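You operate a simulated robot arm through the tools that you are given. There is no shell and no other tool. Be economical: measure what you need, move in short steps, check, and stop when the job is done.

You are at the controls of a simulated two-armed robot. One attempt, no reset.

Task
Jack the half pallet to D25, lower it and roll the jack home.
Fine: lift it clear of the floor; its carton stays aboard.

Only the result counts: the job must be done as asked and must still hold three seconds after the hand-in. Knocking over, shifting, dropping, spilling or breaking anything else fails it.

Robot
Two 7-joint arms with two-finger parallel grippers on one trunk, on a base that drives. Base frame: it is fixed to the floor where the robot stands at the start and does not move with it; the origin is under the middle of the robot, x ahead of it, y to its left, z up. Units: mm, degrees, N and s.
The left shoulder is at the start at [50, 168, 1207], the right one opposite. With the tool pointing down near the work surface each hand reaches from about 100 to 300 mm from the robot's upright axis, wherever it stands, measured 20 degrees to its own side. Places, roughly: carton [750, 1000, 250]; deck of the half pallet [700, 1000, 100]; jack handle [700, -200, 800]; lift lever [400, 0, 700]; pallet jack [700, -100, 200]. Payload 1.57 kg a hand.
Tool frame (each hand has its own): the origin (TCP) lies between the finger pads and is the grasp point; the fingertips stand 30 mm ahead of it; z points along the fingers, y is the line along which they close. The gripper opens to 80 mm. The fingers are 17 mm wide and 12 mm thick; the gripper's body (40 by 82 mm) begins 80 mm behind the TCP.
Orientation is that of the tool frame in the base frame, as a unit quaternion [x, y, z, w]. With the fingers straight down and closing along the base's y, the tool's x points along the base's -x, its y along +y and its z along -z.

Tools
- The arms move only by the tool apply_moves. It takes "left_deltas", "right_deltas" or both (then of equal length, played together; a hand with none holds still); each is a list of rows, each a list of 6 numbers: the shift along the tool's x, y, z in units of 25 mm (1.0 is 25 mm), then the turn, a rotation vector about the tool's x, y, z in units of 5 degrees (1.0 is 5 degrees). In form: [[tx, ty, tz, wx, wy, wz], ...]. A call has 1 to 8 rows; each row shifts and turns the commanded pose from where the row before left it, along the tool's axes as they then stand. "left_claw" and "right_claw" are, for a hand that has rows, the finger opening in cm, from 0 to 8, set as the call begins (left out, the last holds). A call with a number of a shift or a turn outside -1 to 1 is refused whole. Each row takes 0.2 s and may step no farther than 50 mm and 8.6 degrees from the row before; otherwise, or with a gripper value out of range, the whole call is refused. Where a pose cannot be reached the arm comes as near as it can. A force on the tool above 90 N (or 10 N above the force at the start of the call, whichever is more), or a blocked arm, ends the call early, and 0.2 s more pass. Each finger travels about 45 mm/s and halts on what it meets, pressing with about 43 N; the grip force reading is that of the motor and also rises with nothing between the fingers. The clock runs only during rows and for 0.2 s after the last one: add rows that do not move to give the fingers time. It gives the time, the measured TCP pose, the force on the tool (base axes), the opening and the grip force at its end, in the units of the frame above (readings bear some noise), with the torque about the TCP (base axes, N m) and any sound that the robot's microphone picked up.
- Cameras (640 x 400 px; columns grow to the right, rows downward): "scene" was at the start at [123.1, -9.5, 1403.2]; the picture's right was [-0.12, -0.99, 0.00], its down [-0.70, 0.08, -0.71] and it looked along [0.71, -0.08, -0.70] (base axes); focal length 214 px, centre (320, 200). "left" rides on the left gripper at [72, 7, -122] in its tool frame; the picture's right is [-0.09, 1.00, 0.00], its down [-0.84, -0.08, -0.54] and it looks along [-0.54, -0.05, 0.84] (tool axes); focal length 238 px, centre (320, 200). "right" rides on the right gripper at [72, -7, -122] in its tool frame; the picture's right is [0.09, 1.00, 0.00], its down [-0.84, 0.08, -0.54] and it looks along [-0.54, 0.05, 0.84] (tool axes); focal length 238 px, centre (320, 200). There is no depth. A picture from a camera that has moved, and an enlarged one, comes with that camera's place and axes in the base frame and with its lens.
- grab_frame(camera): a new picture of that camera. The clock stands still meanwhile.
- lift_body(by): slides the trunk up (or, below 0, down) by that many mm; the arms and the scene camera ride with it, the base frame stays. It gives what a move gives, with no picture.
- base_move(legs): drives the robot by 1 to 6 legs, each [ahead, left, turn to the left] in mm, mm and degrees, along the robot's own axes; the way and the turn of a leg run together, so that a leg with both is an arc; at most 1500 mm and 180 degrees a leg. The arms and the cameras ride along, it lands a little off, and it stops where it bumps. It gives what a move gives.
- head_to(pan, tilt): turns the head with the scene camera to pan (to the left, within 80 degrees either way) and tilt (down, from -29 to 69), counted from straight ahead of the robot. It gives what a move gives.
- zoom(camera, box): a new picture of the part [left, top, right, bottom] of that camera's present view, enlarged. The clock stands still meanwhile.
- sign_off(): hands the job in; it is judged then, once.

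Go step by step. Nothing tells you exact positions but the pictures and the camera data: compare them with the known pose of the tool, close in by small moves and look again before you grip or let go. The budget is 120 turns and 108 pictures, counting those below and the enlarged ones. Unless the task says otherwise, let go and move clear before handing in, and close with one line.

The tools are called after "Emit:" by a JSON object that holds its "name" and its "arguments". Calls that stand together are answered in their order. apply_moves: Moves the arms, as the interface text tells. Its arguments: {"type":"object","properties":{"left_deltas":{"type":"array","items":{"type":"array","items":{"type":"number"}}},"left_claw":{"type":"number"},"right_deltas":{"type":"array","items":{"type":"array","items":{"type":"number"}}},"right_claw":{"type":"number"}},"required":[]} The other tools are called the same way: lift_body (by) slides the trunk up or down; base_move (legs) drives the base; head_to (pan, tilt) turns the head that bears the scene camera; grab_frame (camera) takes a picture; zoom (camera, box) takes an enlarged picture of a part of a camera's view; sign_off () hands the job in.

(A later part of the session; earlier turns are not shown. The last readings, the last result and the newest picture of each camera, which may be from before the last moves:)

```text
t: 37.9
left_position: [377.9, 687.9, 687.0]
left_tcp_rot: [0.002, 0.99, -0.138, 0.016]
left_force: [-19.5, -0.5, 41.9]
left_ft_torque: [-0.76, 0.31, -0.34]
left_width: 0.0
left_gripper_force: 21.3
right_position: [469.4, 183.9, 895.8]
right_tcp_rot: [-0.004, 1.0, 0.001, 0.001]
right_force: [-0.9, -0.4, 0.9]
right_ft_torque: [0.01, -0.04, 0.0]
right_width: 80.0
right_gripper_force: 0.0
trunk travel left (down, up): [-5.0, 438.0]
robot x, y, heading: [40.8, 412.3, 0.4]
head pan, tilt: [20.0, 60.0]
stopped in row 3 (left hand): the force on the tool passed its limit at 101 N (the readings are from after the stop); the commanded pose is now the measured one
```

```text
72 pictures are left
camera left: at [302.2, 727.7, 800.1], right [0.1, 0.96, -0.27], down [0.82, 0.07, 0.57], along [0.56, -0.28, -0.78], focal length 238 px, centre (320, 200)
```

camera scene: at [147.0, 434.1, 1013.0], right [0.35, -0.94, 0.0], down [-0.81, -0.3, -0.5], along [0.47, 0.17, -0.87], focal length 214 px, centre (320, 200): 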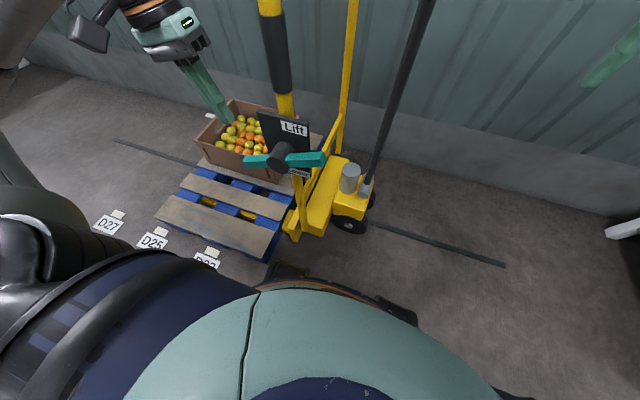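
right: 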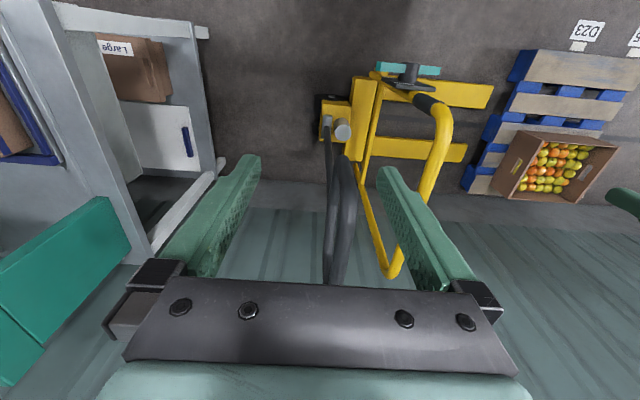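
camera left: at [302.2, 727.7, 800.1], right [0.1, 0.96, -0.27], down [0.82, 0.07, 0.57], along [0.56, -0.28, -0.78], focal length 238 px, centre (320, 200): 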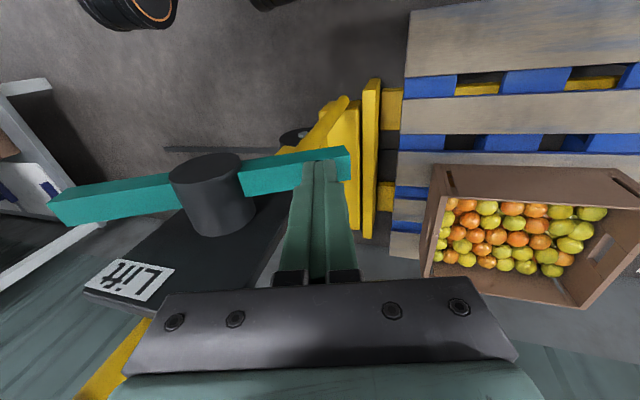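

The bar resisted at about 100 N in this direction. I'll back off and compare the lever's angle.

Emit:
{"name": "apply_moves", "arguments": {"left_deltas": [[0, -0.25, -0.97, 0, 0, 0], [0, -0.25, -0.97, 0, 0, 0], [0, -0.25, -0.97, 0, 0, 0], [0, 0, 0, 0, 0, 0]]}}

Emit:
{"name": "zoom", "arguments": {"camera": "scene", "box": [230, 90, 370, 180]}}

```text
t: 38.9
left_position: [378.0, 691.1, 755.9]
left_tcp_rot: [-0.001, 0.991, -0.137, 0.01]
left_force: [0.2, 0.2, -0.3]
left_ft_torque: [-0.01, 0.0, -0.03]
left_width: 0.1
left_gripper_force: 20.5
right_position: [471.3, 183.9, 894.3]
right_tcp_rot: [-0.003, 1.0, 0.0, 0.001]
right_force: [0.0, 0.1, 0.3]
right_ft_torque: [-0.01, 0.0, -0.02]
right_width: 79.9
right_gripper_force: 0.0
trunk travel left (down, up): [-5.0, 438.0]
robot x, y, heading: [45.1, 410.5, 0.5]
head pan, tilt: [20.0, 60.0]
```

```text
4.44 times, centred on (300, 135) of scene
camera zoom: at [146.6, 434.4, 1013.0], right [0.35, -0.94, 0.0], down [-0.81, -0.3, -0.5], along [0.47, 0.17, -0.87], focal length 953 px, centre (409, 489)
```

zoom: 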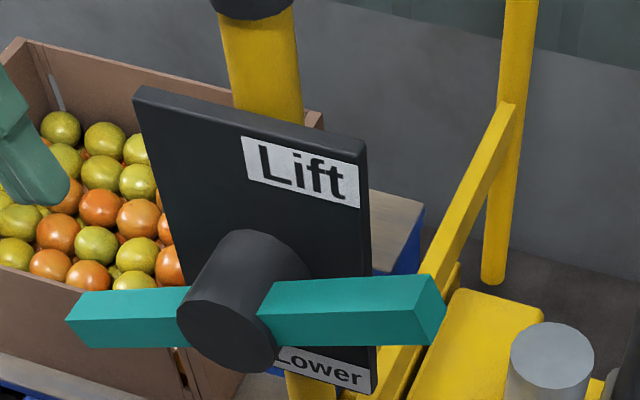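

The bar stands about 22° with its right end up and did not turn that way, so it probably turns the other way. I'll bring the right hand over the bar's right end and press that down, watching the forks.

Emit:
{"name": "apply_moves", "arguments": {"right_deltas": [[0.95, 0.5, 0, -1, 0, 0], [0.95, 0.5, 0, -1, 0, 0], [0.95, 0.5, 0, -1, 0, 0], [0.95, 0.5, 0, 0, 0, 0], [0, 0.97, 0.26, 0, 0, 0], [0, 0.97, 0.26, 0, 0, 0], [0, 0.97, 0.26, 0, 0, 0], [0, 0.97, 0.26, 0, 0, 0]], "right_claw": 0}}

Emit:
{"name": "apply_moves", "arguments": {"right_deltas": [[0, 0.97, 0.26, 0, 0, 0], [0, 0.97, 0.26, 0, 0, 0], [0, 0.97, 0.26, 0, 0, 0], [0, 0.97, 0.26, 0, 0, 0], [0, 0.97, 0.26, 0, 0, 0], [0, 0.97, 0.26, 0, 0, 0], [0, 0, 0, 0, 0, 0]]}}

Emit:
{"name": "grab_frame", "arguments": {"camera": "right"}}

Emit:
{"name": "grab_frame", "arguments": {"camera": "scene"}}

```text
t: 40.7
left_position: [378.2, 691.7, 755.1]
left_tcp_rot: [-0.001, 0.991, -0.136, 0.012]
left_force: [-0.3, 0.1, -0.5]
left_ft_torque: [0.01, 0.0, 0.0]
left_width: 0.1
left_gripper_force: 21.3
right_position: [376.6, 332.2, 899.5]
right_tcp_rot: [-0.002, 0.991, 0.132, 0.0]
right_force: [1.2, 0.0, -0.1]
right_ft_torque: [0.01, 0.0, 0.02]
right_width: 0.1
right_gripper_force: 22.1
trunk travel left (down, up): [-5.0, 438.0]
robot x, y, heading: [41.6, 410.4, 0.4]
head pan, tilt: [20.0, 60.0]
```

```text
t: 42.3
left_position: [379.2, 692.3, 755.0]
left_tcp_rot: [-0.001, 0.991, -0.136, 0.011]
left_force: [-1.7, -0.3, 0.4]
left_ft_torque: [0.04, -0.02, 0.02]
left_width: 0.0
left_gripper_force: 21.1
right_position: [373.7, 485.3, 900.1]
right_tcp_rot: [-0.002, 0.991, 0.131, 0.001]
right_force: [0.1, 0.9, -0.2]
right_ft_torque: [0.01, 0.01, 0.0]
right_width: 0.0
right_gripper_force: 21.0
trunk travel left (down, up): [-5.0, 438.0]
robot x, y, heading: [45.2, 412.1, 0.5]
head pan, tilt: [20.0, 60.0]
```

```text
70 pictures are left
camera right: at [301.5, 445.4, 1017.0], right [-0.1, 0.96, 0.26], down [0.84, -0.06, 0.54], along [0.54, 0.27, -0.8], focal length 238 px, centre (320, 200)
```

right: 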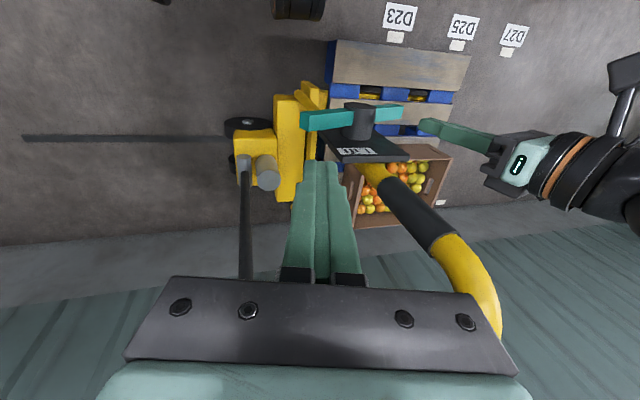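

```text
69 pictures are left
camera scene: at [146.6, 434.4, 1013.0], right [0.35, -0.94, 0.0], down [-0.81, -0.3, -0.5], along [0.47, 0.17, -0.87], focal length 214 px, centre (320, 200)
```

scene: 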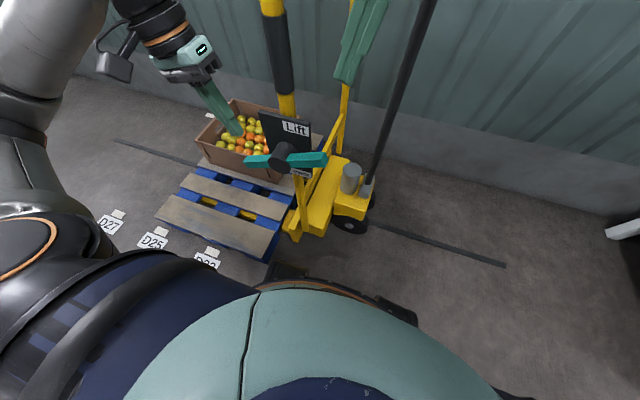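

I'll move 29 mm further left, then down over the bar's right end.

Emit:
{"name": "apply_moves", "arguments": {"right_deltas": [[-0.1, 0.97, 0.26, 0, 0, 0], [0, 0.16, 0.04, 0, 0, 0], [0, -0.26, 0.97, 0, 0, 0], [0, -0.26, 0.97, 0, 0, 0], [0, -0.26, 0.97, 0, 0, 0], [0, -0.26, 0.97, 0, 0, 0], [0, -0.26, 0.97, 0, 0, 0], [0, 0, 0, 0, 0, 0]]}}

Emit:
{"name": "grab_frame", "arguments": {"camera": "right"}}

```text
t: 44.1
left_position: [378.9, 691.7, 756.6]
left_tcp_rot: [0.0, 0.991, -0.137, 0.012]
left_force: [-0.1, 0.2, 0.5]
left_ft_torque: [-0.03, 0.0, 0.02]
left_width: 0.1
left_gripper_force: 21.6
right_position: [375.3, 509.9, 776.3]
right_tcp_rot: [-0.002, 0.991, 0.131, 0.001]
right_force: [-0.7, -0.6, -0.3]
right_ft_torque: [0.01, 0.01, 0.0]
right_width: 0.0
right_gripper_force: 20.8
trunk travel left (down, up): [-5.0, 438.0]
robot x, y, heading: [41.5, 409.6, 0.3]
head pan, tilt: [20.0, 60.0]
```

```text
68 pictures are left
camera right: at [303.3, 471.5, 892.3], right [-0.1, 0.96, 0.26], down [0.84, -0.06, 0.54], along [0.54, 0.27, -0.8], focal length 238 px, centre (320, 200)
```

right: 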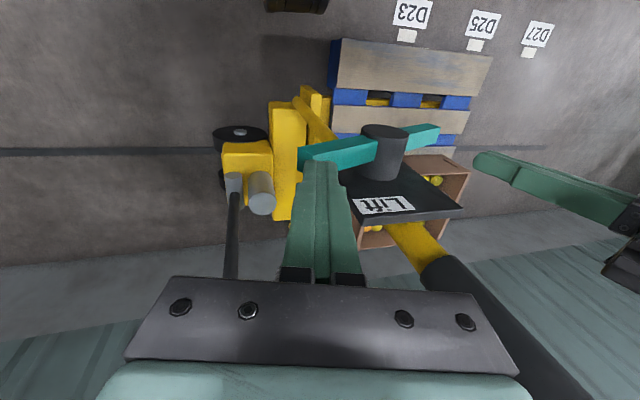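

The fingertips are right above the bar's right end. I'll press down in steps.

Emit:
{"name": "apply_moves", "arguments": {"right_deltas": [[0, -0.26, 0.97, 0, 0, 0], [0, -0.13, 0.5, 0, 0, 0], [0, -0.13, 0.5, 0, 0, 0], [0, 0, 0, 0, 0, 0]]}}

Emit:
{"name": "grab_frame", "arguments": {"camera": "right"}}

Emit:
{"name": "zoom", "arguments": {"camera": "scene", "box": [140, 90, 400, 270]}}

```text
t: 45.1
left_position: [378.1, 690.4, 755.5]
left_tcp_rot: [0.0, 0.991, -0.136, 0.011]
left_force: [0.5, 0.3, 0.3]
left_ft_torque: [0.0, 0.0, -0.01]
left_width: 0.3
left_gripper_force: 21.4
right_position: [377.3, 514.5, 724.1]
right_tcp_rot: [-0.001, 0.991, 0.131, 0.001]
right_force: [-0.2, -0.2, 0.2]
right_ft_torque: [0.0, -0.02, 0.03]
right_width: 0.1
right_gripper_force: 21.3
trunk travel left (down, up): [-5.0, 438.0]
robot x, y, heading: [41.7, 415.3, 0.5]
head pan, tilt: [20.0, 60.0]
```

```text
67 pictures are left
camera right: at [304.7, 474.8, 839.5], right [-0.09, 0.96, 0.26], down [0.84, -0.06, 0.55], along [0.54, 0.27, -0.8], focal length 238 px, centre (320, 200)
```

right: 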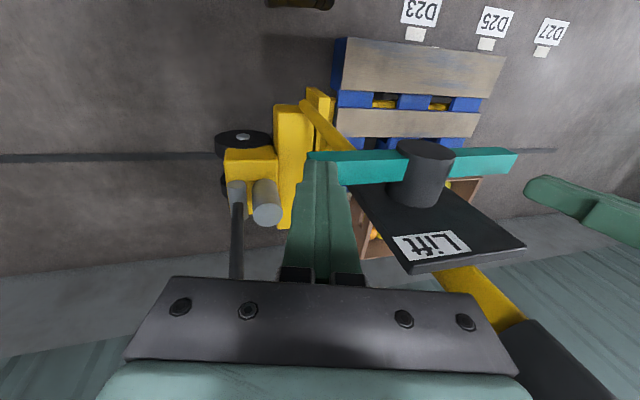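

```text
2.22 times, centred on (270, 180) of scene
camera zoom: at [146.9, 434.5, 1012.9], right [0.35, -0.94, 0.0], down [-0.81, -0.3, -0.5], along [0.47, 0.17, -0.87], focal length 477 px, centre (431, 244)
```

zoom: 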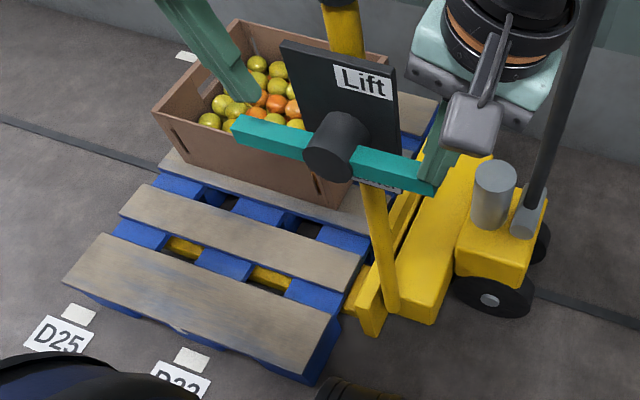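

The lever turns freely this way. I'll continue pressing, following its arc inward.

Emit:
{"name": "apply_moves", "arguments": {"right_deltas": [[0, 0.2, 0.95, 0, 0, 0], [0, 0.2, 0.95, 0, 0, 0], [0, 0, 0, 0, 0, 0]]}}

Emit:
{"name": "grab_frame", "arguments": {"camera": "right"}}

Emit:
{"name": "zoom", "arguments": {"camera": "scene", "box": [140, 90, 400, 270]}}

```text
t: 45.9
left_position: [377.3, 690.0, 756.4]
left_tcp_rot: [-0.001, 0.991, -0.136, 0.012]
left_force: [-0.5, -0.2, 0.4]
left_ft_torque: [-0.01, -0.02, 0.0]
left_width: 0.0
left_gripper_force: 21.1
right_position: [376.5, 537.0, 686.0]
right_tcp_rot: [-0.003, 0.99, 0.138, 0.003]
right_force: [-0.9, 1.4, 33.4]
right_ft_torque: [0.63, -0.24, 0.02]
right_width: 0.0
right_gripper_force: 21.4
trunk travel left (down, up): [-5.0, 438.0]
robot x, y, heading: [44.6, 411.0, 0.6]
head pan, tilt: [20.0, 60.0]
```

```text
65 pictures are left
camera right: at [303.0, 495.8, 801.3], right [-0.1, 0.96, 0.27], down [0.83, -0.07, 0.55], along [0.54, 0.28, -0.79], focal length 238 px, centre (320, 200)
```

right: 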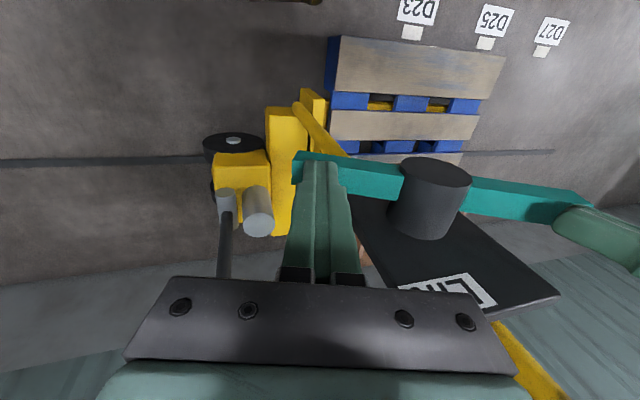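

```text
2.22 times, centred on (270, 180) of scene
camera zoom: at [145.2, 434.0, 1013.7], right [0.35, -0.94, 0.0], down [-0.81, -0.3, -0.5], along [0.47, 0.17, -0.86], focal length 477 px, centre (431, 244)
```

zoom: 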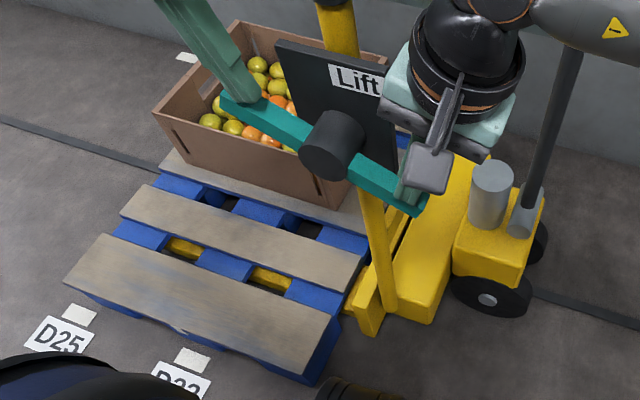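

The rising left end of the lever has met the left hand; I'll lift the left hand out of its way before pressing on.

Emit:
{"name": "apply_moves", "arguments": {"left_deltas": [[0, 0.1, -1, 0, 0, 0], [0, 0.6, -0.7, 0, 0, 0], [0, 0.6, -0.7, 0, 0, 0], [0, 0.6, -0.7, 0, 0, 0], [0, 0.6, -0.7, 0, 0, 0], [0, 0, 0, 0, 0, 0]]}}

Emit:
{"name": "apply_moves", "arguments": {"right_deltas": [[0, 0.1, 0.5, 0, 0, 0], [0, 0.15, 0.5, 0, 0, 0], [0, 0, 0, 0, 0, 0]]}}

Emit:
{"name": "grab_frame", "arguments": {"camera": "right"}}

Emit:
{"name": "zoom", "arguments": {"camera": "scene", "box": [140, 90, 400, 270]}}

```text
t: 47.3
left_position: [375.9, 776.0, 831.6]
left_tcp_rot: [0.0, 0.991, -0.137, 0.011]
left_force: [-0.2, 0.6, 0.2]
left_ft_torque: [0.01, 0.03, 0.0]
left_width: 0.1
left_gripper_force: 21.4
right_position: [375.7, 535.7, 684.5]
right_tcp_rot: [-0.002, 0.991, 0.136, 0.002]
right_force: [2.6, 3.0, 34.5]
right_ft_torque: [0.74, -0.28, -0.02]
right_width: 0.0
right_gripper_force: 21.3
trunk travel left (down, up): [-5.0, 438.0]
robot x, y, heading: [43.5, 412.4, 0.3]
head pan, tilt: [20.0, 60.0]
```

```text
t: 47.8
left_position: [377.0, 776.8, 830.1]
left_tcp_rot: [-0.001, 0.991, -0.136, 0.012]
left_force: [-0.3, -0.3, -0.1]
left_ft_torque: [-0.03, -0.05, 0.0]
left_width: 0.0
left_gripper_force: 21.2
right_position: [375.8, 547.9, 684.3]
right_tcp_rot: [-0.005, 0.988, 0.153, 0.006]
right_force: [-3.0, 8.4, 22.2]
right_ft_torque: [0.63, -0.06, 0.13]
right_width: 0.0
right_gripper_force: 20.8
trunk travel left (down, up): [-5.0, 438.0]
robot x, y, heading: [42.5, 410.6, 0.6]
head pan, tilt: [20.0, 60.0]
stopped in row 2 (right hand): the force on the tool passed its limit at 96 N (the readings are from after the stop); the commanded pose is now the measured one
```

```text
63 pictures are left
camera right: at [302.5, 503.2, 797.9], right [-0.1, 0.95, 0.3], down [0.83, -0.08, 0.55], along [0.55, 0.31, -0.78], focal length 238 px, centre (320, 200)
```

right: 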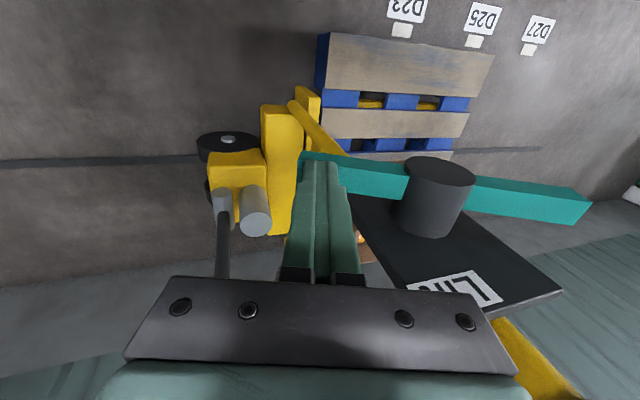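

```text
2.22 times, centred on (270, 180) of scene
camera zoom: at [145.3, 434.3, 1012.3], right [0.35, -0.94, 0.0], down [-0.81, -0.3, -0.5], along [0.47, 0.17, -0.87], focal length 477 px, centre (431, 244)
```

zoom: 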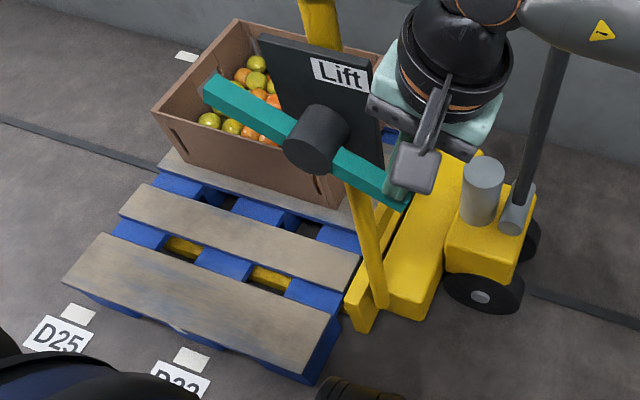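

The lever has reached its other stop (right end down, "Lower") and nothing rose, so the lever is a Lift/Lower selector: it was on Lift at the start, and the forks must be raised by pumping the handle. I'll withdraw the right hand and look closely.

Emit:
{"name": "apply_moves", "arguments": {"right_deltas": [[0, 0.2, -0.97, 0, 0, 0], [0, 0.26, -0.97, 0, 0, 0], [0, 0.26, -0.97, 0, 0, 0], [0, 0.26, -0.97, 0, 0, 0], [0, 0.26, -0.97, 0, 0, 0], [0, -0.7, -0.7, 0, 0, 0], [0, -0.7, -0.7, 0, 0, 0], [0, -0.8, -0.6, 0, 0, 0]]}}

Emit:
{"name": "apply_moves", "arguments": {"right_deltas": [[0, -1, -0.26, 0, 0, 0], [0, -1, -0.26, 1, 0, 0], [0, -1, -0.26, 1, 0, 0], [0, -1, -0.1, 1, 0, 0], [0, -1, 0, 0, 0, 0], [0, -1, 0, 0, 0, 0], [0, -1, 0, 0, 0, 0], [0, 0, 0, 0, 0, 0]]}}

Emit:
{"name": "head_to", "arguments": {"pan": 15, "tilt": 40}}

Emit:
{"name": "grab_frame", "arguments": {"camera": "scene"}}

Emit:
{"name": "zoom", "arguments": {"camera": "scene", "box": [220, 200, 420, 330]}}

```text
t: 49.6
left_position: [377.5, 776.2, 829.6]
left_tcp_rot: [-0.001, 0.991, -0.136, 0.011]
left_force: [1.1, 0.5, -0.4]
left_ft_torque: [0.02, -0.01, 0.0]
left_width: 0.0
left_gripper_force: 21.5
right_position: [378.4, 472.7, 837.4]
right_tcp_rot: [-0.004, 0.989, 0.145, 0.006]
right_force: [0.3, 0.4, 0.1]
right_ft_torque: [-0.01, 0.0, -0.01]
right_width: 0.0
right_gripper_force: 21.5
trunk travel left (down, up): [-5.0, 438.0]
robot x, y, heading: [41.1, 411.3, 0.1]
head pan, tilt: [20.0, 60.0]
```

```text
t: 51.4
left_position: [377.9, 775.4, 830.8]
left_tcp_rot: [0.0, 0.991, -0.137, 0.011]
left_force: [-0.4, -0.4, -0.3]
left_ft_torque: [0.0, -0.02, 0.01]
left_width: 0.0
left_gripper_force: 21.5
right_position: [380.7, 295.5, 836.6]
right_tcp_rot: [-0.002, 1.0, 0.015, 0.006]
right_force: [0.4, 0.1, 0.3]
right_ft_torque: [0.01, 0.01, -0.03]
right_width: 0.3
right_gripper_force: 21.0
trunk travel left (down, up): [-5.0, 438.0]
robot x, y, heading: [42.8, 408.7, 0.3]
head pan, tilt: [20.0, 60.0]
```

```text
t: 52.2
left_position: [377.2, 775.9, 830.3]
left_tcp_rot: [0.0, 0.991, -0.136, 0.011]
left_force: [0.8, -0.4, -0.1]
left_ft_torque: [-0.01, -0.01, 0.03]
left_width: 0.1
left_gripper_force: 21.5
right_position: [379.1, 295.9, 835.4]
right_tcp_rot: [-0.001, 1.0, 0.016, 0.006]
right_force: [-0.4, -0.6, 0.3]
right_ft_torque: [0.0, 0.0, 0.0]
right_width: 0.0
right_gripper_force: 21.3
trunk travel left (down, up): [-5.0, 438.0]
robot x, y, heading: [41.7, 412.9, 0.2]
head pan, tilt: [15.0, 40.0]
```

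```text
61 pictures are left
camera scene: at [165.9, 433.1, 1039.7], right [0.26, -0.96, 0.0], down [-0.62, -0.17, -0.77], along [0.74, 0.2, -0.64], focal length 214 px, centre (320, 200)
```

scene: 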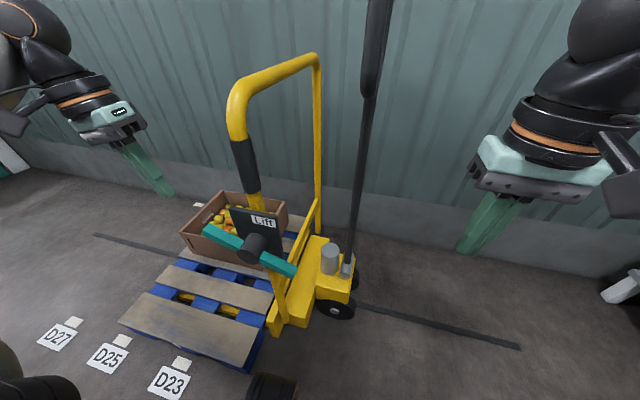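

```text
3.08 times, centred on (320, 265) of scene
camera zoom: at [165.9, 433.1, 1039.7], right [0.26, -0.96, 0.0], down [-0.62, -0.17, -0.77], along [0.74, 0.2, -0.64], focal length 660 px, centre (320, 0)
```

zoom: 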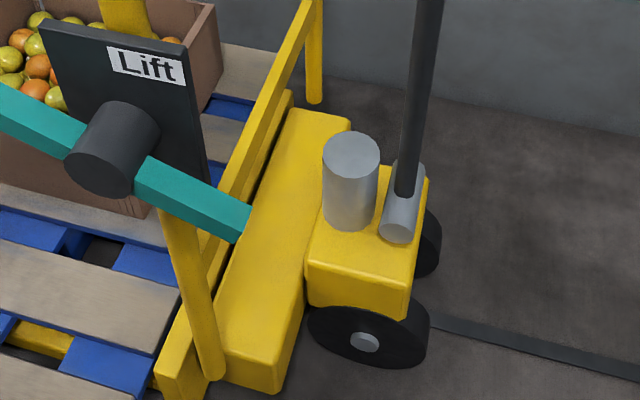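

The handle's hinge axis faces me, so it swings in the plane along the track: a pump handle. First I'll reset the lever to "Lift" by pressing its left end down with the left hand.

Emit:
{"name": "apply_moves", "arguments": {"left_deltas": [[0, -0.59, 0.71, 0, 0, 0], [0, -0.59, 0.71, 0, 0, 0], [0, -0.59, 0.71, 0, 0, 0], [0, 0, 0, 0, 0, 0]]}}

Emit:
{"name": "grab_frame", "arguments": {"camera": "left"}}

```text
t: 53.2
left_position: [379.2, 717.9, 790.9]
left_tcp_rot: [-0.001, 0.991, -0.136, 0.012]
left_force: [0.1, 0.4, -0.2]
left_ft_torque: [0.02, -0.05, 0.0]
left_width: 0.1
left_gripper_force: 21.4
right_position: [379.8, 296.0, 835.4]
right_tcp_rot: [-0.002, 1.0, 0.014, 0.006]
right_force: [0.2, -0.5, -0.4]
right_ft_torque: [0.03, 0.02, 0.03]
right_width: 0.2
right_gripper_force: 21.4
trunk travel left (down, up): [-5.0, 438.0]
robot x, y, heading: [43.0, 411.9, 0.3]
head pan, tilt: [15.0, 40.0]
```

```text
59 pictures are left
camera left: at [303.8, 757.5, 904.5], right [0.09, 0.96, -0.27], down [0.82, 0.08, 0.56], along [0.56, -0.27, -0.78], focal length 238 px, centre (320, 200)
```

left: 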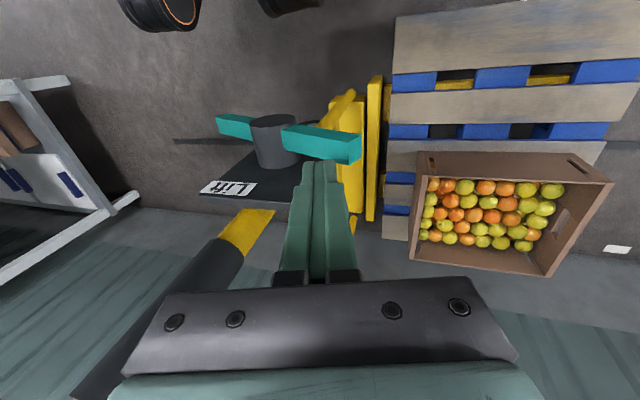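

Above the lever's left end. Press it down through its travel.

Emit:
{"name": "apply_moves", "arguments": {"left_deltas": [[0, 0.25, 0.97, 0, 0, 0], [0, 0.25, 0.97, 0, 0, 0], [0, 0.25, 0.97, 0, 0, 0], [0, 0.13, 0.5, 0, 0, 0], [0, 0.1, 0.4, 0, 0, 0], [0, 0, 0, 0, 0, 0]]}}

Emit:
{"name": "grab_frame", "arguments": {"camera": "left"}}

```text
t: 54.6
left_position: [379.8, 716.0, 691.1]
left_tcp_rot: [0.0, 0.991, -0.136, 0.011]
left_force: [-0.8, 0.4, 0.1]
left_ft_torque: [0.03, 0.0, 0.01]
left_width: 0.1
left_gripper_force: 20.8
right_position: [379.4, 295.5, 835.4]
right_tcp_rot: [-0.001, 1.0, 0.016, 0.005]
right_force: [0.0, -0.3, 0.5]
right_ft_torque: [0.02, -0.05, -0.01]
right_width: 0.1
right_gripper_force: 20.4
trunk travel left (down, up): [-5.0, 438.0]
robot x, y, heading: [44.9, 409.9, 0.3]
head pan, tilt: [15.0, 40.0]
```

```text
58 pictures are left
camera left: at [304.4, 754.2, 805.0], right [0.1, 0.96, -0.27], down [0.82, 0.07, 0.56], along [0.56, -0.27, -0.78], focal length 238 px, centre (320, 200)
```

left: 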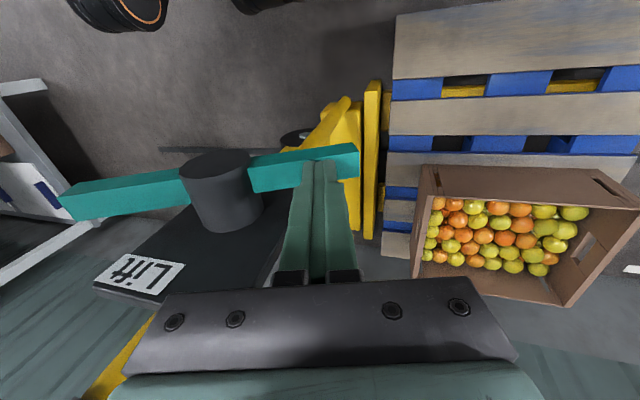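

The lever is back on Lift. Next I raise the trunk and look at the pump handle's geometry.

Emit:
{"name": "lift_body", "arguments": {"by": 240}}

Emit:
{"name": "head_to", "arguments": {"pan": 5, "tilt": 25}}

Emit:
{"name": "grab_frame", "arguments": {"camera": "scene"}}

Emit:
{"name": "grab_frame", "arguments": {"camera": "right"}}

```text
t: 57.1
left_position: [380.1, 715.1, 931.2]
left_tcp_rot: [0.0, 0.991, -0.136, 0.011]
left_force: [-0.1, -0.7, -0.2]
left_ft_torque: [0.01, -0.01, 0.01]
left_width: 0.0
left_gripper_force: 21.5
right_position: [379.7, 295.7, 1076.1]
right_tcp_rot: [-0.002, 1.0, 0.015, 0.005]
right_force: [0.3, 0.1, 0.0]
right_ft_torque: [0.04, 0.02, 0.0]
right_width: 0.0
right_gripper_force: 21.2
trunk travel left (down, up): [-245.0, 198.0]
robot x, y, heading: [43.1, 406.1, 0.5]
head pan, tilt: [15.0, 40.0]
```

```text
t: 57.9
left_position: [378.8, 715.7, 931.3]
left_tcp_rot: [0.0, 0.991, -0.137, 0.012]
left_force: [0.2, 0.7, -0.1]
left_ft_torque: [0.03, 0.0, -0.01]
left_width: 0.0
left_gripper_force: 20.6
right_position: [379.6, 295.0, 1075.7]
right_tcp_rot: [-0.002, 1.0, 0.016, 0.006]
right_force: [0.7, -0.4, -1.1]
right_ft_torque: [0.0, 0.01, -0.02]
right_width: 0.3
right_gripper_force: 21.3
trunk travel left (down, up): [-245.0, 198.0]
robot x, y, heading: [44.4, 411.4, 0.3]
head pan, tilt: [5.0, 25.0]
```

```text
57 pictures are left
camera scene: at [175.7, 419.2, 1303.0], right [0.09, -1.0, 0.0], down [-0.42, -0.04, -0.91], along [0.9, 0.08, -0.42], focal length 214 px, centre (320, 200)
```

scene: 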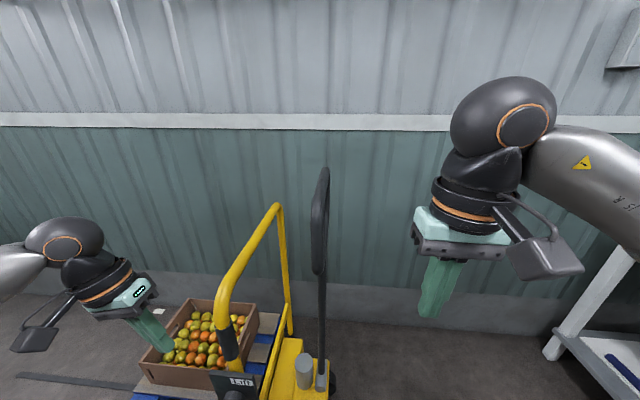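

```text
56 pictures are left
camera right: at [305.5, 283.7, 1196.9], right [-0.1, 0.99, 0.03], down [0.83, 0.06, 0.55], along [0.55, 0.08, -0.83], focal length 238 px, centre (320, 200)
```

right: 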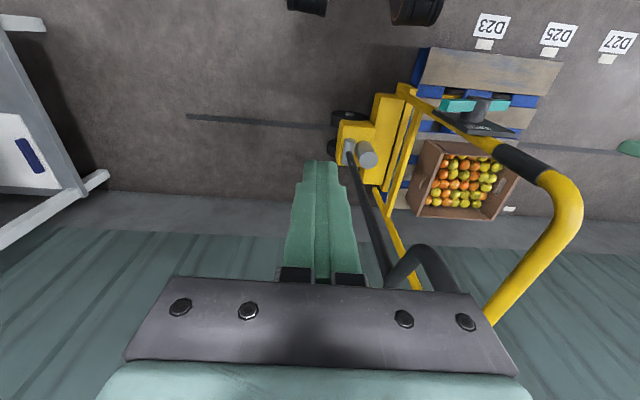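

I'll enlarge the handle to place it.

Emit:
{"name": "zoom", "arguments": {"camera": "scene", "box": [230, 150, 410, 300]}}

Emit:
{"name": "zoom", "arguments": {"camera": "right", "box": [300, 100, 560, 300]}}

```text
2.67 times, centred on (320, 225) of scene
camera zoom: at [175.7, 419.2, 1303.0], right [0.09, -1.0, 0.0], down [-0.42, -0.04, -0.91], along [0.9, 0.08, -0.42], focal length 572 px, centre (320, 133)
```

zoom: 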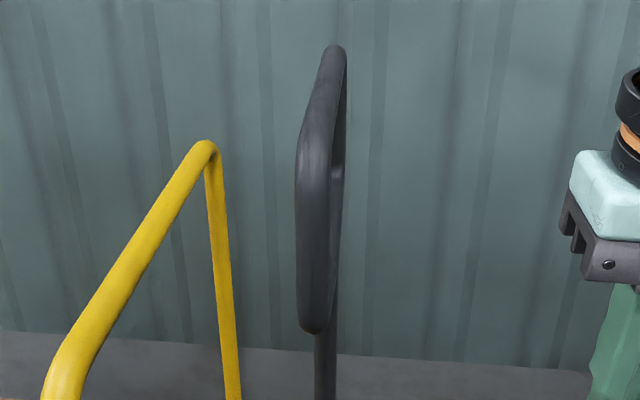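

```text
2.00 times, centred on (430, 200) of right
camera zoom: at [305.5, 283.7, 1196.9], right [-0.1, 0.99, 0.03], down [0.83, 0.06, 0.55], along [0.55, 0.08, -0.83], focal length 477 px, centre (100, 200)
```

zoom: 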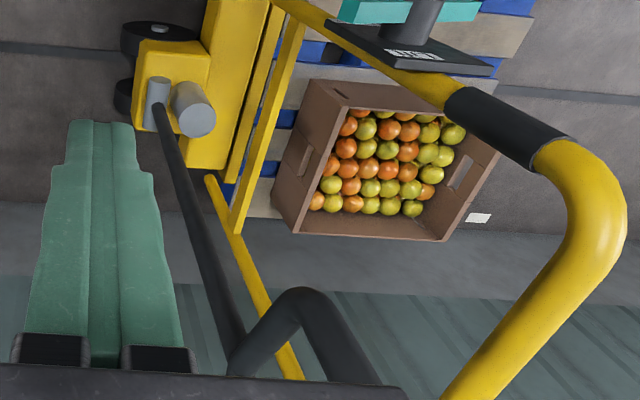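

The pump handle stands upright: its crossbar runs along x from about 540 to 785 at y≈465, z≈1120, so a tool-down grip fits. I'll step the robot 80 mm ahead, then put the left hand over the hoop to brace the jack and the right one over the crossbar.

Emit:
{"name": "apply_moves", "arguments": {"left_deltas": [[0, -0.25, -0.97, 0, 0, 0], [0, -0.25, -0.97, -1, 0, 0], [0, -0.17, -0.98, -1, 0, 0], [0, -0.1, -1, -1, 0, 0], [0, 0, -1, 0, 0, 0], [0, 0, -0.6, 0, 0, 0], [0, 0, 0, 0, 0, 0]], "right_deltas": [[0, 0, -1, 0, 0, 0], [0, 0, -1, 0, 0, 0], [0, 0, -1, 0, 0, 0], [0, 0, -1, 0, 0, 0], [0, 0, -0.6, 0, 0, 0], [0, 0, 0, 0, 0, 0], [0, 0, 0, 0, 0, 0]], "left_claw": 7, "right_claw": 8}}

Emit:
{"name": "base_move", "arguments": {"legs": [[80, 0, 0]]}}

Emit:
{"name": "apply_moves", "arguments": {"left_deltas": [[-0.4, -1, 0, 0, 0, 0], [-0.4, -1, 0, 0, 0, 0], [-0.4, -1, 0, 0, 0, 0], [-0.4, -0.4, 0, 0, 0, 0], [0, 0, 0, 0, 0, 0], [0, 0, 0, 0, 0, 0], [0, 0, 0, 0, 0, 0]], "right_deltas": [[-0.8, 1, 0, 0, 0, 0], [-0.8, 1, 0, 0, 0, 0], [-0.8, 1, 0, 0, 0, 0], [-0.8, 1, 0, 0, 0, 0], [-0.7, 1, 0, 0, 0, 0], [-0.7, 1, 0, 0, 0, 0], [0, 0.8, 0, 0, 0, 0]]}}

Emit:
{"name": "grab_frame", "arguments": {"camera": "right"}}

Emit:
{"name": "grab_frame", "arguments": {"camera": "left"}}

```text
t: 59.5
left_position: [376.9, 717.3, 1071.0]
left_tcp_rot: [-0.002, 1.0, -0.006, 0.01]
left_force: [-0.6, 0.6, -0.1]
left_ft_torque: [-0.04, 0.01, -0.02]
left_width: 69.8
left_gripper_force: 0.1
right_position: [379.0, 290.0, 1192.3]
right_tcp_rot: [-0.002, 1.0, 0.016, 0.005]
right_force: [0.6, -0.2, 0.8]
right_ft_torque: [0.0, -0.01, 0.0]
right_width: 79.9
right_gripper_force: 0.0
trunk travel left (down, up): [-245.0, 198.0]
robot x, y, heading: [40.7, 406.2, 0.1]
head pan, tilt: [5.0, 25.0]
```

```text
t: 60.5
left_position: [456.7, 716.5, 1069.0]
left_tcp_rot: [-0.001, 1.0, -0.006, 0.01]
left_force: [-0.7, 0.5, 0.2]
left_ft_torque: [-0.01, 0.02, -0.04]
left_width: 69.9
left_gripper_force: 0.1
right_position: [460.3, 290.5, 1191.8]
right_tcp_rot: [-0.002, 1.0, 0.015, 0.005]
right_force: [-0.6, 0.6, 0.1]
right_ft_torque: [-0.04, -0.01, 0.0]
right_width: 79.9
right_gripper_force: 0.1
trunk travel left (down, up): [-245.0, 198.0]
robot x, y, heading: [120.2, 413.0, 0.1]
head pan, tilt: [5.0, 25.0]
```

```text
t: 62.1
left_position: [496.9, 633.6, 1071.8]
left_tcp_rot: [-0.002, 1.0, -0.007, 0.011]
left_force: [-0.3, 0.3, 0.0]
left_ft_torque: [0.0, 0.0, 0.02]
left_width: 70.0
left_gripper_force: 0.0
right_position: [566.2, 454.2, 1194.8]
right_tcp_rot: [-0.003, 1.0, 0.014, 0.004]
right_force: [-0.2, -0.4, 0.4]
right_ft_torque: [-0.01, -0.02, 0.02]
right_width: 80.2
right_gripper_force: 0.0
right hand out of reach, approached as far as the arm can: row 7
trunk travel left (down, up): [-245.0, 198.0]
robot x, y, heading: [121.5, 410.3, 0.3]
head pan, tilt: [5.0, 25.0]
```

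```text
53 pictures are left
camera right: at [492.4, 442.6, 1315.6], right [-0.1, 0.99, 0.03], down [0.83, 0.07, 0.55], along [0.55, 0.08, -0.83], focal length 238 px, centre (320, 200)
```

right: 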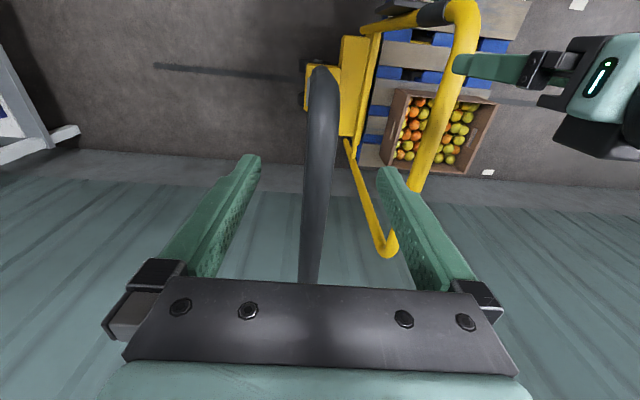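

```text
52 pictures are left
camera left: at [421.2, 640.7, 1192.4], right [0.09, 1.0, -0.01], down [0.82, -0.07, 0.56], along [0.56, -0.06, -0.83], focal length 238 px, centre (320, 200)
```

left: 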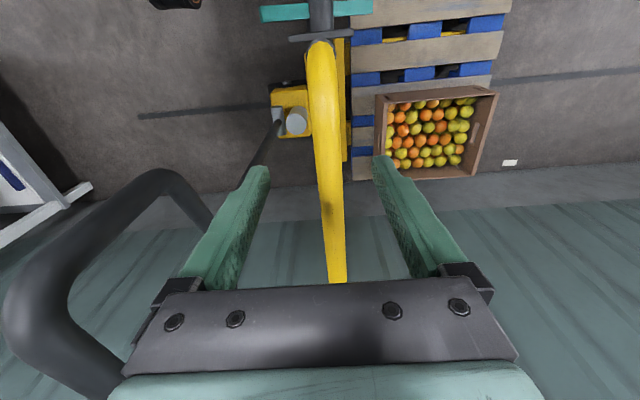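

Both bars are centred between the open fingers. I lower both hands around them.

Emit:
{"name": "apply_moves", "arguments": {"left_deltas": [[0, 0.16, 1, 0, 0, 0], [0, 0, 1, 0, 0, 0], [0, 0, 1, 0, 0, 0], [0, 0, 1, 0, 0, 0], [0, 0, 1, 0, 0, 0], [0, 0, 0.3, 0, 0, 0], [0, 0, 0, 0, 0, 0]], "right_deltas": [[0, 0.16, 1, 0, 0, 0], [0, 0, 1, 0, 0, 0], [0, 0, 0.8, 0, 0, 0], [0, 0, 0, 0, 0, 0], [0, 0, 0, 0, 0, 0], [0, 0, 0, 0, 0, 0], [0, 0, 0, 0, 0, 0]]}}

Emit:
{"name": "grab_frame", "arguments": {"camera": "right"}}

Emit:
{"name": "grab_frame", "arguments": {"camera": "left"}}

```text
t: 63.8
left_position: [500.3, 634.3, 939.4]
left_tcp_rot: [-0.002, 1.0, -0.006, 0.012]
left_force: [0.3, 0.1, -0.5]
left_ft_torque: [0.01, 0.01, -0.02]
left_width: 69.9
left_gripper_force: 0.0
right_position: [566.8, 459.6, 1124.6]
right_tcp_rot: [-0.002, 1.0, 0.016, 0.006]
right_force: [-0.1, 0.8, -0.2]
right_ft_torque: [0.02, -0.01, -0.02]
right_width: 80.1
right_gripper_force: 0.0
trunk travel left (down, up): [-245.0, 198.0]
robot x, y, heading: [124.9, 411.2, 0.2]
head pan, tilt: [5.0, 25.0]
```

```text
51 pictures are left
camera right: at [492.4, 448.5, 1244.6], right [-0.1, 0.99, 0.03], down [0.83, 0.06, 0.55], along [0.55, 0.08, -0.83], focal length 238 px, centre (320, 200)
```

right: 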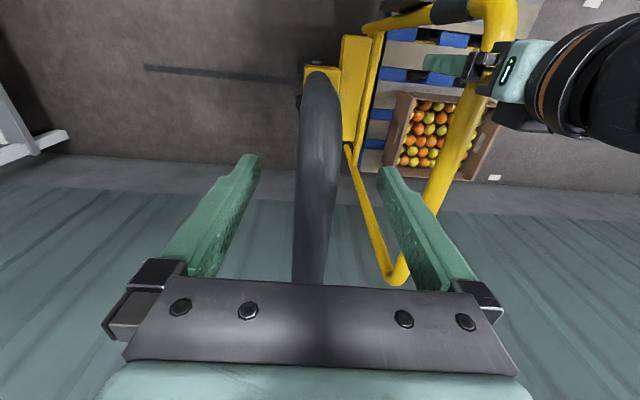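

```text
50 pictures are left
camera left: at [424.3, 641.5, 1060.5], right [0.09, 1.0, -0.01], down [0.82, -0.07, 0.56], along [0.56, -0.06, -0.83], focal length 238 px, centre (320, 200)
```

left: 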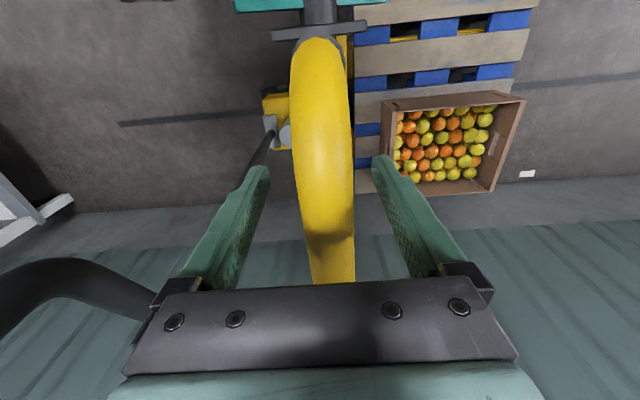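

The crossbar looks a little deeper than the right TCP; I'll lower that hand 30 mm more, then close both.

Emit:
{"name": "apply_moves", "arguments": {"left_deltas": [[0, 0, 0, 0, 0, 0], [0, 0, 0, 0, 0, 0], [0, 0, 0, 0, 0, 0], [0, 0, 0, 0, 0, 0]], "right_deltas": [[0, 0, 0.6, 0, 0, 0], [0, 0, 0.6, 0, 0, 0], [0, 0, 0, 0, 0, 0], [0, 0, 0, 0, 0, 0]], "left_claw": 0, "right_claw": 5}}

Emit:
{"name": "grab_frame", "arguments": {"camera": "right"}}

Emit:
{"name": "zoom", "arguments": {"camera": "scene", "box": [180, 80, 460, 280]}}

```text
t: 64.8
left_position: [499.9, 634.2, 941.3]
left_tcp_rot: [-0.002, 1.0, -0.006, 0.011]
left_force: [-0.7, 3.7, 0.3]
left_ft_torque: [0.09, 0.01, 0.2]
left_width: 27.7
left_gripper_force: 26.7
right_position: [566.9, 461.8, 1094.2]
right_tcp_rot: [-0.002, 1.0, 0.015, 0.005]
right_force: [-0.1, 0.6, -0.3]
right_ft_torque: [0.0, 0.03, 0.02]
right_width: 50.0
right_gripper_force: 0.1
trunk travel left (down, up): [-245.0, 198.0]
robot x, y, heading: [122.1, 410.7, 0.6]
head pan, tilt: [5.0, 25.0]
```

```text
49 pictures are left
camera right: at [493.0, 450.4, 1214.3], right [-0.1, 0.99, 0.03], down [0.83, 0.06, 0.55], along [0.55, 0.08, -0.83], focal length 238 px, centre (320, 200)
```

right: 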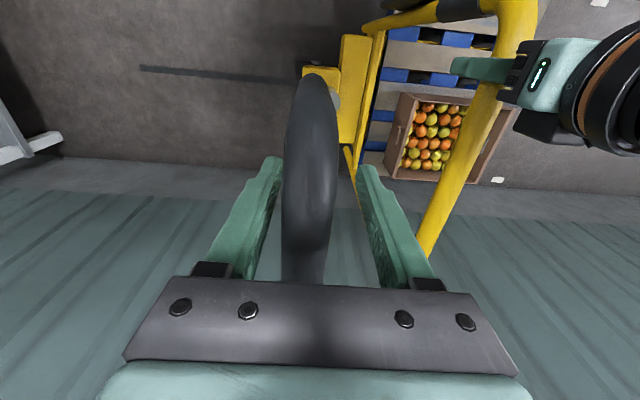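

```text
2.00 times, centred on (320, 180) of scene
camera zoom: at [255.4, 420.1, 1303.0], right [0.09, -1.0, 0.0], down [-0.42, -0.04, -0.91], along [0.9, 0.08, -0.42], focal length 429 px, centre (320, 240)
```

zoom: 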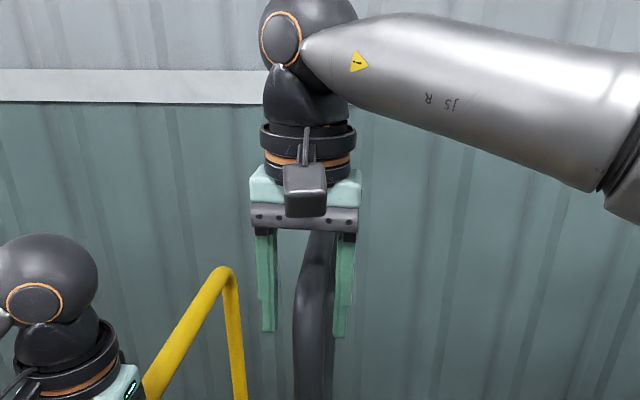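

The crossbar is well between the right fingers. Close the right hand, then try a 100 mm pull toward -y.

Emit:
{"name": "apply_moves", "arguments": {"right_deltas": [[0, -0.2, 0, 0, 0, 0], [0, 0, 0, 0, 0, 0], [0, 0, 0, 0, 0, 0]], "right_claw": 0}}

Emit:
{"name": "apply_moves", "arguments": {"right_deltas": [[0, -0.6, 0, 0, 0, 0], [0, -0.6, 0, 0, 0, 0], [0, -0.6, 0, 0, 0, 0], [0, -0.6, 0.05, 0, 0, 0], [0, -0.6, 0.05, 0, 0, 0], [0, -0.6, 0.1, 0, 0, 0], [0, 0, 0, 0, 0, 0]]}}

Emit:
{"name": "grab_frame", "arguments": {"camera": "left"}}

```text
t: 65.5
left_position: [499.7, 635.8, 940.1]
left_tcp_rot: [-0.002, 1.0, -0.006, 0.011]
left_force: [1.4, 7.8, -2.0]
left_ft_torque: [-0.33, -0.08, -0.11]
left_width: 27.9
left_gripper_force: 37.5
right_position: [566.1, 455.7, 1093.6]
right_tcp_rot: [-0.002, 1.0, 0.015, 0.006]
right_force: [-2.7, -5.5, -2.2]
right_ft_torque: [-0.03, -0.05, -0.07]
right_width: 25.9
right_gripper_force: 27.0
trunk travel left (down, up): [-245.0, 198.0]
robot x, y, heading: [120.0, 413.2, 0.5]
head pan, tilt: [5.0, 25.0]
```

```text
t: 67.2
left_position: [500.0, 633.5, 940.6]
left_tcp_rot: [-0.001, 1.0, -0.007, 0.012]
left_force: [15.4, -0.4, -15.0]
left_ft_torque: [0.17, 0.22, -0.04]
left_width: 27.5
left_gripper_force: 38.4
right_position: [567.4, 367.1, 1089.8]
right_tcp_rot: [-0.002, 1.0, 0.016, 0.006]
right_force: [-11.1, -0.2, 27.7]
right_ft_torque: [0.0, 0.26, -0.02]
right_width: 25.8
right_gripper_force: 36.7
trunk travel left (down, up): [-245.0, 198.0]
robot x, y, heading: [122.5, 408.6, 0.4]
head pan, tilt: [5.0, 25.0]
```

```text
47 pictures are left
camera left: at [424.2, 641.7, 1060.5], right [0.09, 1.0, -0.01], down [0.82, -0.07, 0.56], along [0.56, -0.06, -0.83], focal length 238 px, centre (320, 200)
```

left: 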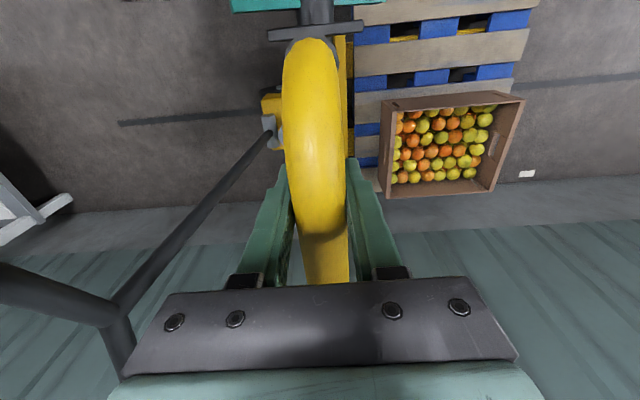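

The handle swings with the jack holding still. I'll continue the stroke along its arc.

Emit:
{"name": "apply_moves", "arguments": {"right_deltas": [[0, -0.8, 0.0, 0, 0, 0], [0, -0.8, 0.08, 0, 0, 0], [0, -0.8, 0.11, 0, 0, 0], [0, -0.8, 0.13, 0, 0, 0], [0, -0.8, 0.15, 0, 0, 0], [0, -0.8, 0.17, 0, 0, 0], [0, -0.8, 0.19, 0, 0, 0], [0, 0, 0, 0, 0, 0]]}}

Emit:
{"name": "head_to", "arguments": {"pan": 20, "tilt": 55}}

Emit:
{"name": "grab_frame", "arguments": {"camera": "scene"}}

```text
t: 69.0
left_position: [500.1, 634.3, 939.8]
left_tcp_rot: [-0.002, 1.0, -0.005, 0.011]
left_force: [14.7, -2.9, -10.9]
left_ft_torque: [0.16, 0.01, 0.05]
left_width: 27.6
left_gripper_force: 38.1
right_position: [567.8, 228.8, 1060.5]
right_tcp_rot: [-0.003, 1.0, 0.014, 0.003]
right_force: [-21.5, 3.7, -6.6]
right_ft_torque: [-0.16, -0.51, -0.2]
right_width: 25.3
right_gripper_force: 36.8
trunk travel left (down, up): [-245.0, 198.0]
robot x, y, heading: [123.0, 412.3, 0.4]
head pan, tilt: [5.0, 25.0]
```

```text
t: 69.9
left_position: [499.4, 634.3, 940.9]
left_tcp_rot: [-0.002, 1.0, -0.006, 0.012]
left_force: [11.7, -3.1, -5.7]
left_ft_torque: [0.05, -0.17, -0.03]
left_width: 27.7
left_gripper_force: 38.4
right_position: [567.4, 231.2, 1061.1]
right_tcp_rot: [-0.004, 1.0, 0.015, 0.003]
right_force: [-24.0, 8.4, -19.0]
right_ft_torque: [-0.31, -0.72, -0.25]
right_width: 25.5
right_gripper_force: 37.1
trunk travel left (down, up): [-245.0, 198.0]
robot x, y, heading: [120.6, 412.0, 0.1]
head pan, tilt: [20.0, 55.0]
```

```text
46 pictures are left
camera scene: at [231.2, 436.5, 1258.9], right [0.35, -0.94, 0.0], down [-0.77, -0.28, -0.57], along [0.54, 0.2, -0.82], focal length 214 px, centre (320, 200)
```

scene: 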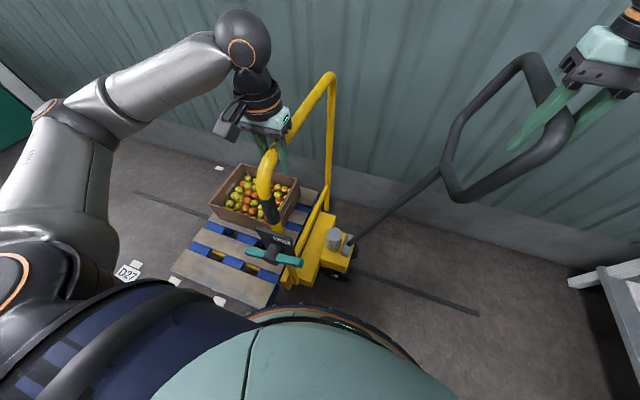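

I'll enlarge to see whether the forks or pallet rose.

Emit:
{"name": "zoom", "arguments": {"camera": "scene", "box": [160, 160, 380, 310]}}

Emit:
{"name": "apply_moves", "arguments": {"right_deltas": [[0, -0.8, 0.25, 0, 0, 0], [0, -0.8, 0.24, 0, 0, 0], [0, -0.8, 0.26, 0, 0, 0], [0, -0.8, 0.28, 0, 0, 0], [0, -0.8, 0.3, 0, 0, 0], [0, 0, 0, 0, 0, 0]]}}

Emit:
{"name": "zoom", "arguments": {"camera": "scene", "box": [160, 160, 380, 310]}}

```text
2.67 times, centred on (270, 235) of scene
camera zoom: at [231.2, 436.5, 1258.9], right [0.35, -0.94, 0.0], down [-0.77, -0.28, -0.57], along [0.54, 0.2, -0.82], focal length 572 px, centre (453, 107)
```

zoom: 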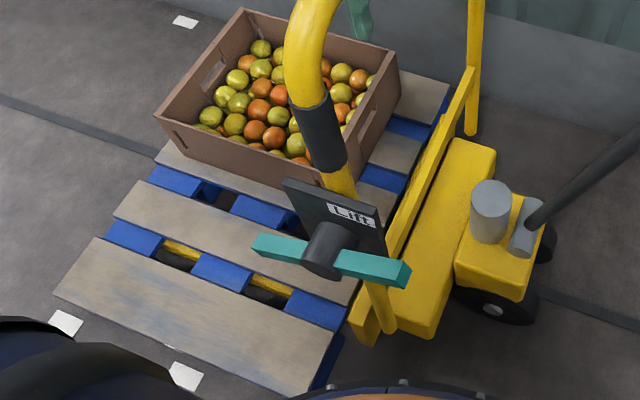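

```text
t: 71.3
left_position: [499.3, 635.6, 940.0]
left_tcp_rot: [-0.002, 1.0, -0.007, 0.011]
left_force: [8.3, -3.1, -8.4]
left_ft_torque: [0.27, -0.29, -0.03]
left_width: 27.7
left_gripper_force: 37.5
right_position: [570.8, 127.7, 1025.8]
right_tcp_rot: [0.0, 1.0, 0.016, 0.007]
right_force: [-6.9, 0.6, 9.3]
right_ft_torque: [0.24, 0.7, -0.02]
right_width: 25.7
right_gripper_force: 37.2
trunk travel left (down, up): [-245.0, 198.0]
robot x, y, heading: [124.5, 413.4, 0.3]
head pan, tilt: [20.0, 55.0]
```

```text
2.67 times, centred on (270, 235) of scene
camera zoom: at [231.3, 436.3, 1259.3], right [0.35, -0.94, 0.0], down [-0.77, -0.28, -0.57], along [0.54, 0.2, -0.82], focal length 572 px, centre (453, 107)
```

zoom: 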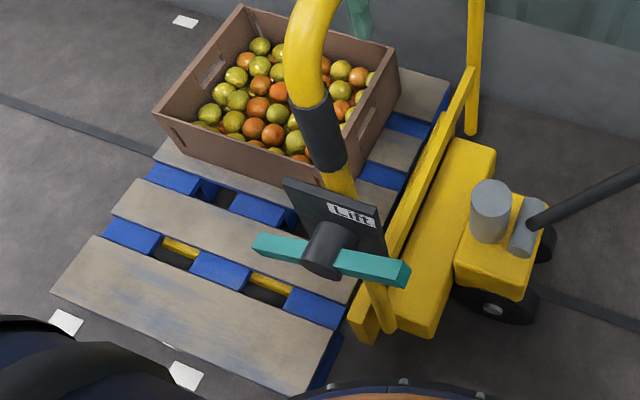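

The pallet is rising a little with the stroke, so pumping works. I'll extend the stroke and then see.

Emit:
{"name": "apply_moves", "arguments": {"right_deltas": [[0, -0.8, 0.3, 0, 0, 0], [0, -0.8, 0.3, 0, 0, 0], [0, -0.8, 0.32, 0, 0, 0], [0, -0.8, 0.34, 0, 0, 0], [0, -0.8, 0.36, 0, 0, 0], [0, -0.8, 0.38, 0, 0, 0], [0, 0, 0, 0, 0, 0]]}}

Emit:
{"name": "zoom", "arguments": {"camera": "scene", "box": [160, 160, 380, 310]}}

```text
t: 71.9
left_position: [498.7, 633.3, 940.6]
left_tcp_rot: [0.0, 1.0, -0.019, 0.016]
left_force: [6.6, -1.7, 4.1]
left_ft_torque: [0.37, 0.89, 0.12]
left_width: 27.8
left_gripper_force: 37.8
right_position: [574.0, 124.2, 1020.0]
right_tcp_rot: [-0.033, 0.999, 0.035, 0.018]
right_force: [-7.7, 44.2, 10.5]
right_ft_torque: [-1.09, 0.56, -0.56]
right_width: 26.4
right_gripper_force: 36.8
trunk travel left (down, up): [-245.0, 198.0]
robot x, y, heading: [124.3, 410.7, 0.6]
head pan, tilt: [20.0, 55.0]
stopped in row 3 (right hand): the force on the tool passed its limit at 100 N (the readings are from after the stop); the commanded pose is now the measured one
```

```text
2.67 times, centred on (270, 235) of scene
camera zoom: at [230.3, 443.4, 1259.0], right [0.35, -0.94, 0.01], down [-0.77, -0.29, -0.57], along [0.54, 0.2, -0.82], focal length 572 px, centre (453, 107)
```

zoom: 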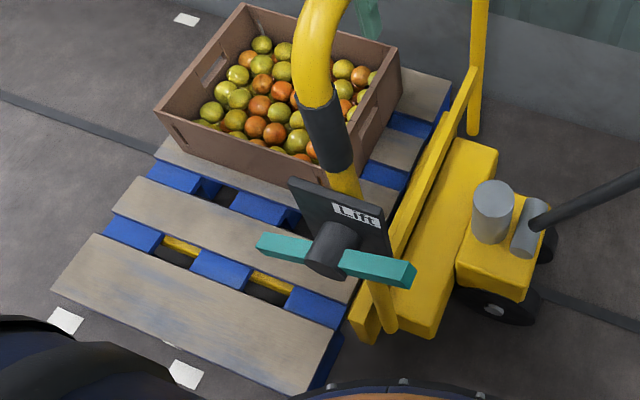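

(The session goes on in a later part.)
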